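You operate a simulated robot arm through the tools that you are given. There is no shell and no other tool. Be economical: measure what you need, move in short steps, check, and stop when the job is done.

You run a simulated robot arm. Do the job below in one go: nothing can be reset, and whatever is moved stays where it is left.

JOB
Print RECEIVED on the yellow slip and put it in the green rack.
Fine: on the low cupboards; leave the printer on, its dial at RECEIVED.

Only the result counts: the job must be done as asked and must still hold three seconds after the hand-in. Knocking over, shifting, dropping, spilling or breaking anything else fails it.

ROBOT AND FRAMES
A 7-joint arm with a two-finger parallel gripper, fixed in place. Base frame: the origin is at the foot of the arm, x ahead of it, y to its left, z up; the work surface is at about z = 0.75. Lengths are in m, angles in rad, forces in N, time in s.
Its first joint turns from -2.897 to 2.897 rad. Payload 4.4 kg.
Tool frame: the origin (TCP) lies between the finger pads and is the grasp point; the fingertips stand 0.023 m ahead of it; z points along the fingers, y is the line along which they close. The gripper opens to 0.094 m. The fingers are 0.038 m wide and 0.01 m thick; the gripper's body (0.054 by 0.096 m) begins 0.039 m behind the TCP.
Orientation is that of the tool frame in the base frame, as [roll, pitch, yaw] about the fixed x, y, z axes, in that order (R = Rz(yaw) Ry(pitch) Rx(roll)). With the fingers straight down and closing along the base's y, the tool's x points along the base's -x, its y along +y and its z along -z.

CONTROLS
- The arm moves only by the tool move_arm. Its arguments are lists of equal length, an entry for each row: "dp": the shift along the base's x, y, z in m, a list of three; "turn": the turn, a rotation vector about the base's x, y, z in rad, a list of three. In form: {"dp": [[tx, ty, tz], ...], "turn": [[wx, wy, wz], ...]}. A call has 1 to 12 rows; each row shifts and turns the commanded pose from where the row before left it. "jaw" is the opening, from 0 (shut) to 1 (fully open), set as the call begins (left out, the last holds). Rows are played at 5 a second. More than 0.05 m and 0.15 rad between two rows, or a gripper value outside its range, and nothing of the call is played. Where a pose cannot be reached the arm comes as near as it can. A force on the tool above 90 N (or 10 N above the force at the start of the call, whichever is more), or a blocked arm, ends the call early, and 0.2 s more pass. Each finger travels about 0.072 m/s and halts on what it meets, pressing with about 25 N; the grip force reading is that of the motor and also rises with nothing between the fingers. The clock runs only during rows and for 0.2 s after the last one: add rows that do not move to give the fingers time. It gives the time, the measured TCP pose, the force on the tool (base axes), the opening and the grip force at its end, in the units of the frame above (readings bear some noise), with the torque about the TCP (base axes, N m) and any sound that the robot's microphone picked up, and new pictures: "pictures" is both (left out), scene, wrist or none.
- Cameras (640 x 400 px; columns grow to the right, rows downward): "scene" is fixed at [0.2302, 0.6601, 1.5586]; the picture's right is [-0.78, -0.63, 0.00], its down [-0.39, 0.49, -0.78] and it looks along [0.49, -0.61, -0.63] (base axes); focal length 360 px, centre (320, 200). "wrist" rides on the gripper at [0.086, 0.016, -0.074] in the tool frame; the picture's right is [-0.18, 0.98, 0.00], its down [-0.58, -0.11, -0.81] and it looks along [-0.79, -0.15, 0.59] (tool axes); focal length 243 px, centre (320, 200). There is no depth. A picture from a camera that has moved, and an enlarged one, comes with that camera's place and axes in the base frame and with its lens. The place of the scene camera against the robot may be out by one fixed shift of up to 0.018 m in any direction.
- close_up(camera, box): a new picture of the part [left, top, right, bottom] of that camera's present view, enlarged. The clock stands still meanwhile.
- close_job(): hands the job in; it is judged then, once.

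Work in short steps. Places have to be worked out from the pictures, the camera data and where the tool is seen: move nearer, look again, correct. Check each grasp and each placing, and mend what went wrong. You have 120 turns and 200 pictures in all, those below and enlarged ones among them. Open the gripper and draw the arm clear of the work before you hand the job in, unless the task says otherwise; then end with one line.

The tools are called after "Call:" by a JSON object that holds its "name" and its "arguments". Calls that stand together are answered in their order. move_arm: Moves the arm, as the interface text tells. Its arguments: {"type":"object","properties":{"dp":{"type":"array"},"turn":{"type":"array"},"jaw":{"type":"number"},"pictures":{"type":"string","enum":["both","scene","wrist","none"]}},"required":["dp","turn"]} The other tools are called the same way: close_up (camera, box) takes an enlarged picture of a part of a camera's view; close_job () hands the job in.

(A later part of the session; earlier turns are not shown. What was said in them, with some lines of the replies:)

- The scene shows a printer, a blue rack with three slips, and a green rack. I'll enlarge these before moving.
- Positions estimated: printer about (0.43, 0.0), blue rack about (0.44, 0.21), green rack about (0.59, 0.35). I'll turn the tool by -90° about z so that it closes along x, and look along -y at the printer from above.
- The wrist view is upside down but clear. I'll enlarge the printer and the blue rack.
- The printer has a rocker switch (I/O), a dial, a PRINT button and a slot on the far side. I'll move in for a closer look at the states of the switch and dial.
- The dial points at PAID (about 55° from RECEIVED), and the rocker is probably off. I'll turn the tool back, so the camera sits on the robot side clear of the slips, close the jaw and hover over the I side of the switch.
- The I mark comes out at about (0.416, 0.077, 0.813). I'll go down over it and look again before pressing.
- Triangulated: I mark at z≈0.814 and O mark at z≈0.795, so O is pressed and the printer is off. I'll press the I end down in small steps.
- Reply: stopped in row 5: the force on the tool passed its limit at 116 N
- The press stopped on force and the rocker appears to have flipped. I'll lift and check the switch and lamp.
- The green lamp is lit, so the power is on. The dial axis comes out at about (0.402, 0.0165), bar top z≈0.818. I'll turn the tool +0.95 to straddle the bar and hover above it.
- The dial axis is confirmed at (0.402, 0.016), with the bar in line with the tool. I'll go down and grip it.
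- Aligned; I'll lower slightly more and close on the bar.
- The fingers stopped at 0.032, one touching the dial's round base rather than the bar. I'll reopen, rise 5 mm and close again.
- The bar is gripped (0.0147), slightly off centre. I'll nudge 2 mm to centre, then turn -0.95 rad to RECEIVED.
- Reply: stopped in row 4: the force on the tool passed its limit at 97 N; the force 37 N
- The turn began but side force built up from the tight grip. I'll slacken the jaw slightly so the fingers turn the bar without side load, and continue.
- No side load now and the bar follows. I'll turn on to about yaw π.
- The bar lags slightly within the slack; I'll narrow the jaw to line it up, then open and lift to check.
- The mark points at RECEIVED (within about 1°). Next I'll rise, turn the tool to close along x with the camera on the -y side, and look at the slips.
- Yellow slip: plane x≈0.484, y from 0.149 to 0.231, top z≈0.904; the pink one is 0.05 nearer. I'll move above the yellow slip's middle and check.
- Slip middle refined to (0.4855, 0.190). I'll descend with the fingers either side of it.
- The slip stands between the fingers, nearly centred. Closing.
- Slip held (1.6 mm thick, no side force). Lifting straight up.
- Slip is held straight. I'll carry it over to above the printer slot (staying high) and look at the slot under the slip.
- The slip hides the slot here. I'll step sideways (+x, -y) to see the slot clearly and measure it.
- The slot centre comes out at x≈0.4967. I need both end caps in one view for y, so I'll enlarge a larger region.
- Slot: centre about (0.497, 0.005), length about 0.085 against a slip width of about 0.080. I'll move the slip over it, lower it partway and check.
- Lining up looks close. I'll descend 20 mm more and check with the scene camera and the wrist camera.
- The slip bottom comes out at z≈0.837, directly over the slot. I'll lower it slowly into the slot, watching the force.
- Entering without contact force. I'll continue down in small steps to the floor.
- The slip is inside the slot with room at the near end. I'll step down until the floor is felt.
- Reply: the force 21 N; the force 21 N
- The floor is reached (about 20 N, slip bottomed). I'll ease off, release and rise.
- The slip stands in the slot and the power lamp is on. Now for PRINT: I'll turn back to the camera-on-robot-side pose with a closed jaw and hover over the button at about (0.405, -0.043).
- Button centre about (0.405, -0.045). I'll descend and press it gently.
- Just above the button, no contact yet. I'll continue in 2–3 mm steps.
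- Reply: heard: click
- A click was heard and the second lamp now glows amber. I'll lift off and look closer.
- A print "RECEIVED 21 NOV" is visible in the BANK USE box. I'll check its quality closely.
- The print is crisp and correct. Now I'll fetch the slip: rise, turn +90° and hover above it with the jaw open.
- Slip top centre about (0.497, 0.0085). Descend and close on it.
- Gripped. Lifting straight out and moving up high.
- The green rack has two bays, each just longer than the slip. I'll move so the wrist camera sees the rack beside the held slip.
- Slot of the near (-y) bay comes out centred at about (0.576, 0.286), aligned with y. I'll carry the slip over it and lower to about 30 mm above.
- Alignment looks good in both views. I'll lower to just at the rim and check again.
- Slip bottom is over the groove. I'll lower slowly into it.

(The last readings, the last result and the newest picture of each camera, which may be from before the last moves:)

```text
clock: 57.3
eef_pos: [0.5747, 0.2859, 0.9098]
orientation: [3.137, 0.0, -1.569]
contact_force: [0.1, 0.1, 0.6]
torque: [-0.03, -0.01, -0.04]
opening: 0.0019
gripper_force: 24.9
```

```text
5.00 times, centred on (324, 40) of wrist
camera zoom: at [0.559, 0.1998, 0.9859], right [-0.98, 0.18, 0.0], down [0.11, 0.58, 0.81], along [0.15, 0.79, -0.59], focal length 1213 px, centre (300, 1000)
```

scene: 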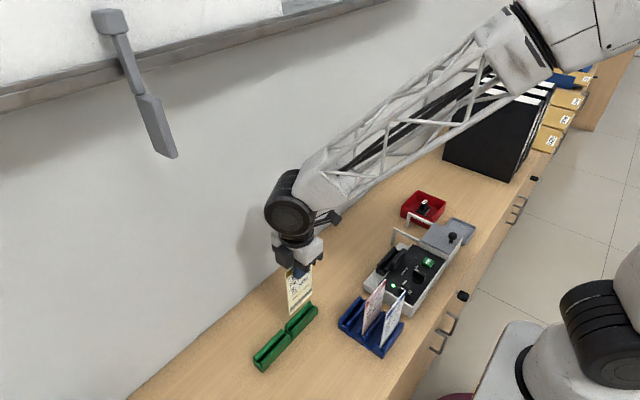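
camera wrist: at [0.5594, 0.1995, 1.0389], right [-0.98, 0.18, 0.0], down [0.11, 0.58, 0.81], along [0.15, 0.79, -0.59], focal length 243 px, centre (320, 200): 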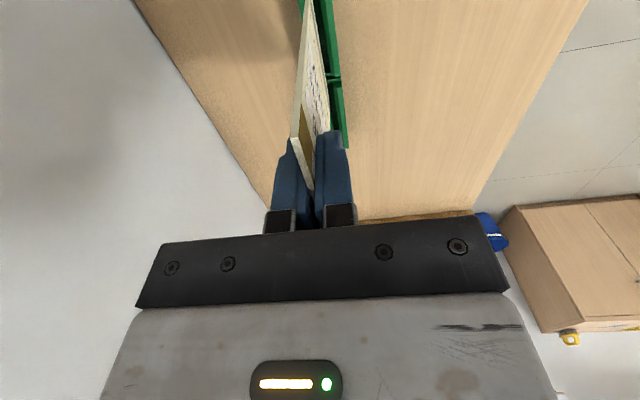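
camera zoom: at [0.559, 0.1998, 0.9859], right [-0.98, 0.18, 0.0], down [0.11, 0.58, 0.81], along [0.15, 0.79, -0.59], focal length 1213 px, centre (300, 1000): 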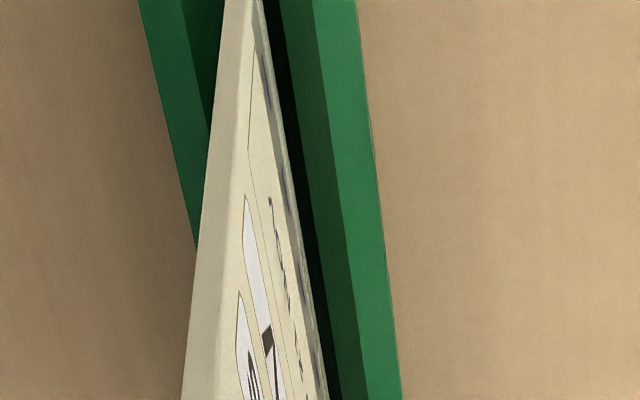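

It is going in cleanly with no force. I'll keep lowering to feel the floor.

Call:
{"name": "move_arm", "arguments": {"dp": [[0, 0, -0.005], [0, 0, -0.004], [0, 0, -0.003], [0, 0, 0]], "turn": [[0, 0, 0], [0, 0, 0], [0, 0, 0], [0, 0, 0]], "pictures": "none"}}

Call:
{"name": "move_arm", "arguments": {"dp": [[0, 0, -0.002], [0, 0, -0.002], [0, 0, 0]], "turn": [[0, 0, 0], [0, 0, 0], [0, 0, 0]], "pictures": "none"}}

Call:
{"name": "close_up", "arguments": {"camera": "scene", "box": [264, 270, 344, 350]}}

```text
clock: 58.3
eef_pos: [0.5752, 0.2853, 0.8987]
orientation: [3.138, 0.001, -1.57]
contact_force: [-0.7, -0.5, -0.6]
torque: [0.01, 0.0, 0.0]
opening: 0.0017
gripper_force: 24.8
```

```text
clock: 59.1
eef_pos: [0.5756, 0.2861, 0.8949]
orientation: [3.139, 0.002, -1.569]
contact_force: [0.1, -0.2, 0.5]
torque: [-0.01, 0.01, -0.03]
opening: 0.0016
gripper_force: 25.1
```

```text
5.00 times, centred on (304, 310) of scene
camera zoom: at [0.2302, 0.6601, 1.5586], right [-0.78, -0.63, 0.0], down [-0.39, 0.49, -0.78], along [0.49, -0.61, -0.63], focal length 1801 px, centre (400, -350)
```

zoom: 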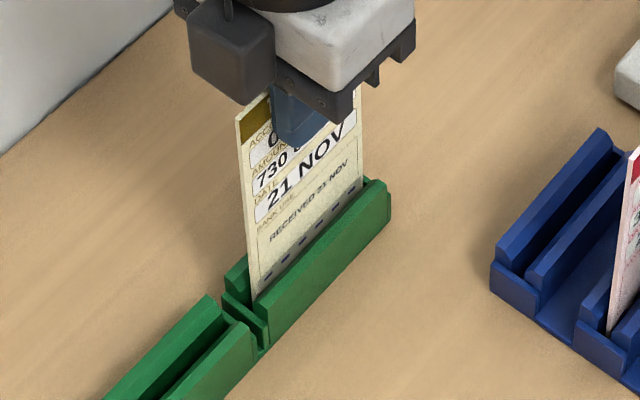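

Call:
{"name": "move_arm", "arguments": {"dp": [[0, 0, -0.002], [0, 0, -0.002], [0, 0, 0]], "turn": [[0, 0, 0], [0, 0, 0], [0, 0, 0]], "pictures": "none"}}

Call:
{"name": "move_arm", "arguments": {"dp": [[0, 0, -0.002], [0, 0, -0.001], [0, 0, 0]], "turn": [[0, 0, 0], [0, 0, 0], [0, 0, 0]], "pictures": "none"}}

```text
clock: 59.9
eef_pos: [0.5762, 0.2849, 0.8911]
orientation: [3.139, 0.003, -1.57]
contact_force: [0.7, 0.6, -0.4]
torque: [0.01, 0.01, 0.01]
opening: 0.0018
gripper_force: 25.0
```

```text
clock: 60.7
eef_pos: [0.5754, 0.2852, 0.8886]
orientation: [3.138, 0.001, -1.57]
contact_force: [-0.8, 0.1, -0.4]
torque: [-0.03, 0.02, 0.03]
opening: 0.0017
gripper_force: 25.6
```

No floor yet (bottom at about 0.755); I'll continue in small steps.

Call:
{"name": "move_arm", "arguments": {"dp": [[0, 0, -0.002], [0, 0, -0.001], [0, 0, 0]], "turn": [[0, 0, 0], [0, 0, 0], [0, 0, 0]], "pictures": "none"}}

Call:
{"name": "close_up", "arguments": {"camera": "scene", "box": [264, 280, 328, 340]}}

```text
clock: 61.5
eef_pos: [0.5759, 0.2863, 0.8868]
orientation: [3.14, 0.004, -1.569]
contact_force: [-1.4, 1.8, 22.1]
torque: [0.09, -0.03, 0.0]
opening: 0.0018
gripper_force: 25.1
```

```text
6.67 times, centred on (296, 310) of scene
camera zoom: at [0.2302, 0.6601, 1.5586], right [-0.78, -0.63, 0.0], down [-0.39, 0.49, -0.78], along [0.49, -0.61, -0.63], focal length 2402 px, centre (480, -533)
```

zoom: 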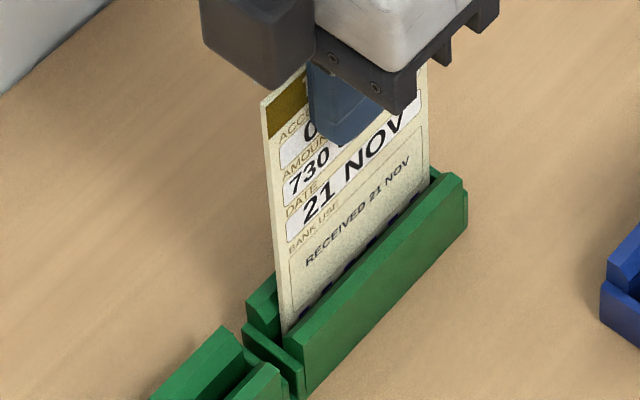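

The floor is touched and the slip is seated in the bay. Release, then rise straight up.

Call:
{"name": "move_arm", "arguments": {"dp": [[0, 0, 0.002], [0, 0, 0], [0, 0, 0], [0, 0, 0]], "turn": [[0, 0, 0], [0, 0, 0], [0, 0, 0], [0, 0, 0]], "jaw": 0.4, "pictures": "none"}}

Call:
{"name": "move_arm", "arguments": {"dp": [[0, 0, 0.02], [0, 0, 0.04], [0, 0, 0.04], [0, 0, 0.05], [-0.02, -0.03, 0.04], [-0.02, -0.04, 0], [-0.02, -0.04, 0], [-0.02, -0.04, 0], [0, 0, 0]], "turn": [[0, 0, 0], [0, 0, 0], [0, 0, 0], [0, 0, 0], [0, 0, 0], [0, 0, 0], [0, 0, 0], [0, 0, 0], [0, 0, 0]], "pictures": "both"}}

Call:
{"name": "close_up", "arguments": {"camera": "scene", "box": [240, 250, 368, 380]}}

Call:
{"name": "close_up", "arguments": {"camera": "scene", "box": [330, 180, 490, 370]}}

```text
clock: 62.5
eef_pos: [0.5753, 0.286, 0.8872]
orientation: [3.138, 0.001, -1.568]
contact_force: [0.7, -0.6, -0.5]
torque: [0.01, -0.01, 0.0]
opening: 0.0374
gripper_force: 0.1
```

```text
refused: row 5 steps farther than a row can; nothing moved
```

```text
3.08 times, centred on (304, 315) of scene
camera zoom: at [0.2302, 0.6601, 1.5586], right [-0.78, -0.63, 0.0], down [-0.39, 0.49, -0.78], along [0.49, -0.61, -0.63], focal length 1108 px, centre (369, -154)
```

zoom: 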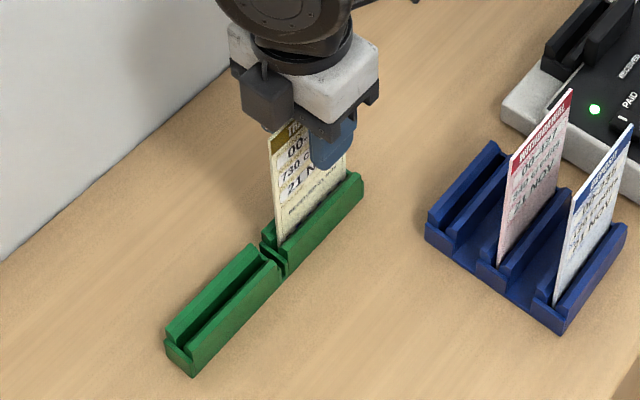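

```text
2.11 times, centred on (410, 275) of scene
camera zoom: at [0.2302, 0.6601, 1.5586], right [-0.78, -0.63, 0.0], down [-0.39, 0.49, -0.78], along [0.49, -0.61, -0.63], focal length 758 px, centre (130, 42)
```

zoom: 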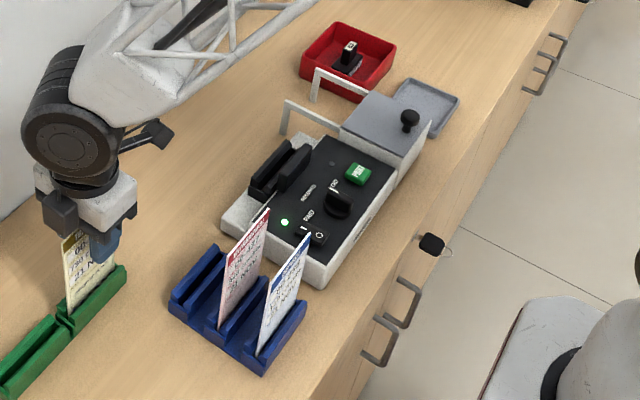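

The jaw is open; the retreat was refused for too long a row. I'll rise with shorter rows.

Call:
{"name": "move_arm", "arguments": {"dp": [[0, 0, 0.02], [0, 0, 0.04], [0, 0, 0.04], [0, 0, 0.04], [0, 0, 0.03], [-0.02, -0.04, 0], [-0.02, -0.04, 0], [-0.02, -0.04, 0], [0, 0, 0]], "turn": [[0, 0, 0], [0, 0, 0], [0, 0, 0], [0, 0, 0], [0, 0, 0], [0, 0, 0], [0, 0, 0], [0, 0, 0], [0, 0, 0]], "pictures": "both"}}

Call:
{"name": "close_up", "arguments": {"camera": "scene", "box": [240, 250, 368, 330]}}

Call:
{"name": "close_up", "arguments": {"camera": "scene", "box": [360, 230, 456, 300]}}

```text
clock: 64.5
eef_pos: [0.515, 0.1664, 1.0589]
orientation: [3.14, 0.003, -1.569]
contact_force: [-0.3, 0.6, -0.4]
torque: [-0.02, -0.04, 0.0]
opening: 0.0374
gripper_force: 0.0
camera wrist: at [0.499, 0.0802, 1.1338], right [-0.98, 0.18, 0.0], down [0.11, 0.58, 0.81], along [0.15, 0.79, -0.59], focal length 243 px, centre (320, 200)
```

scene: 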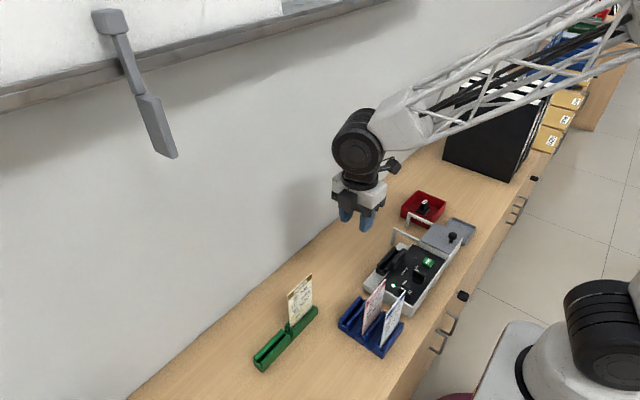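
wrist: 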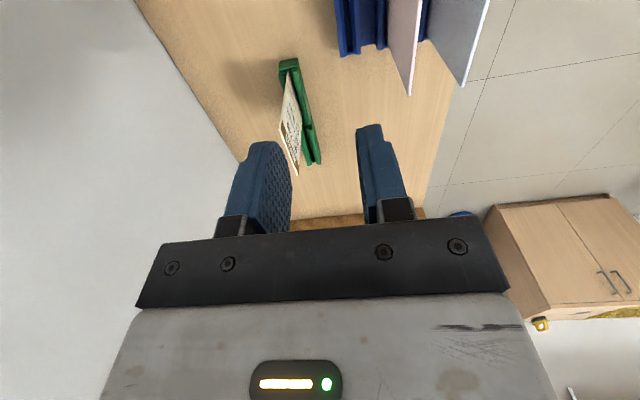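

```text
5.00 times, centred on (304, 290) of scene
camera zoom: at [0.2302, 0.6601, 1.5586], right [-0.78, -0.63, 0.0], down [-0.39, 0.49, -0.78], along [0.49, -0.61, -0.63], focal length 1801 px, centre (400, -250)
```

zoom: 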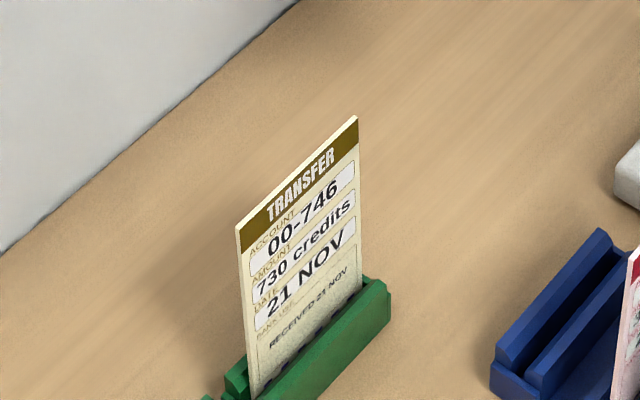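

```text
5.71 times, centred on (408, 265) of scene
camera zoom: at [0.2302, 0.6601, 1.5586], right [-0.78, -0.63, 0.0], down [-0.39, 0.49, -0.78], along [0.49, -0.61, -0.63], focal length 2059 px, centre (-183, -171)
```

zoom: 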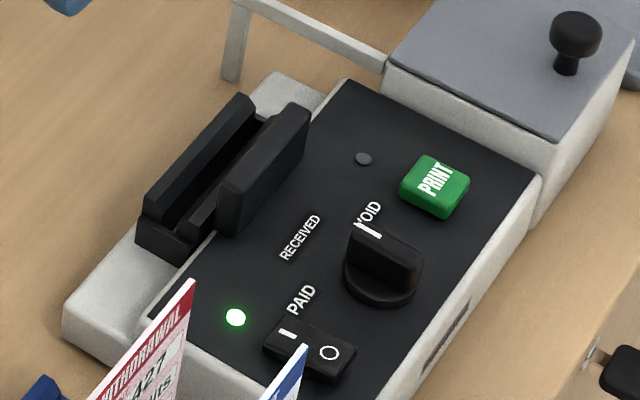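

The slip stands in the green rack with RECEIVED printed on it. The printer is on, its dial is at RECEIVED, nothing else was disturbed and the arm is clear, so I'm handing in.

Call:
{"name": "close_job", "arguments": {}}

```text
The job is handed in.
```

The yellow slip is printed "RECEIVED 21 NOV" and stands in the green rack; the printer is still on with its dial at RECEIVED, and the job is handed in.
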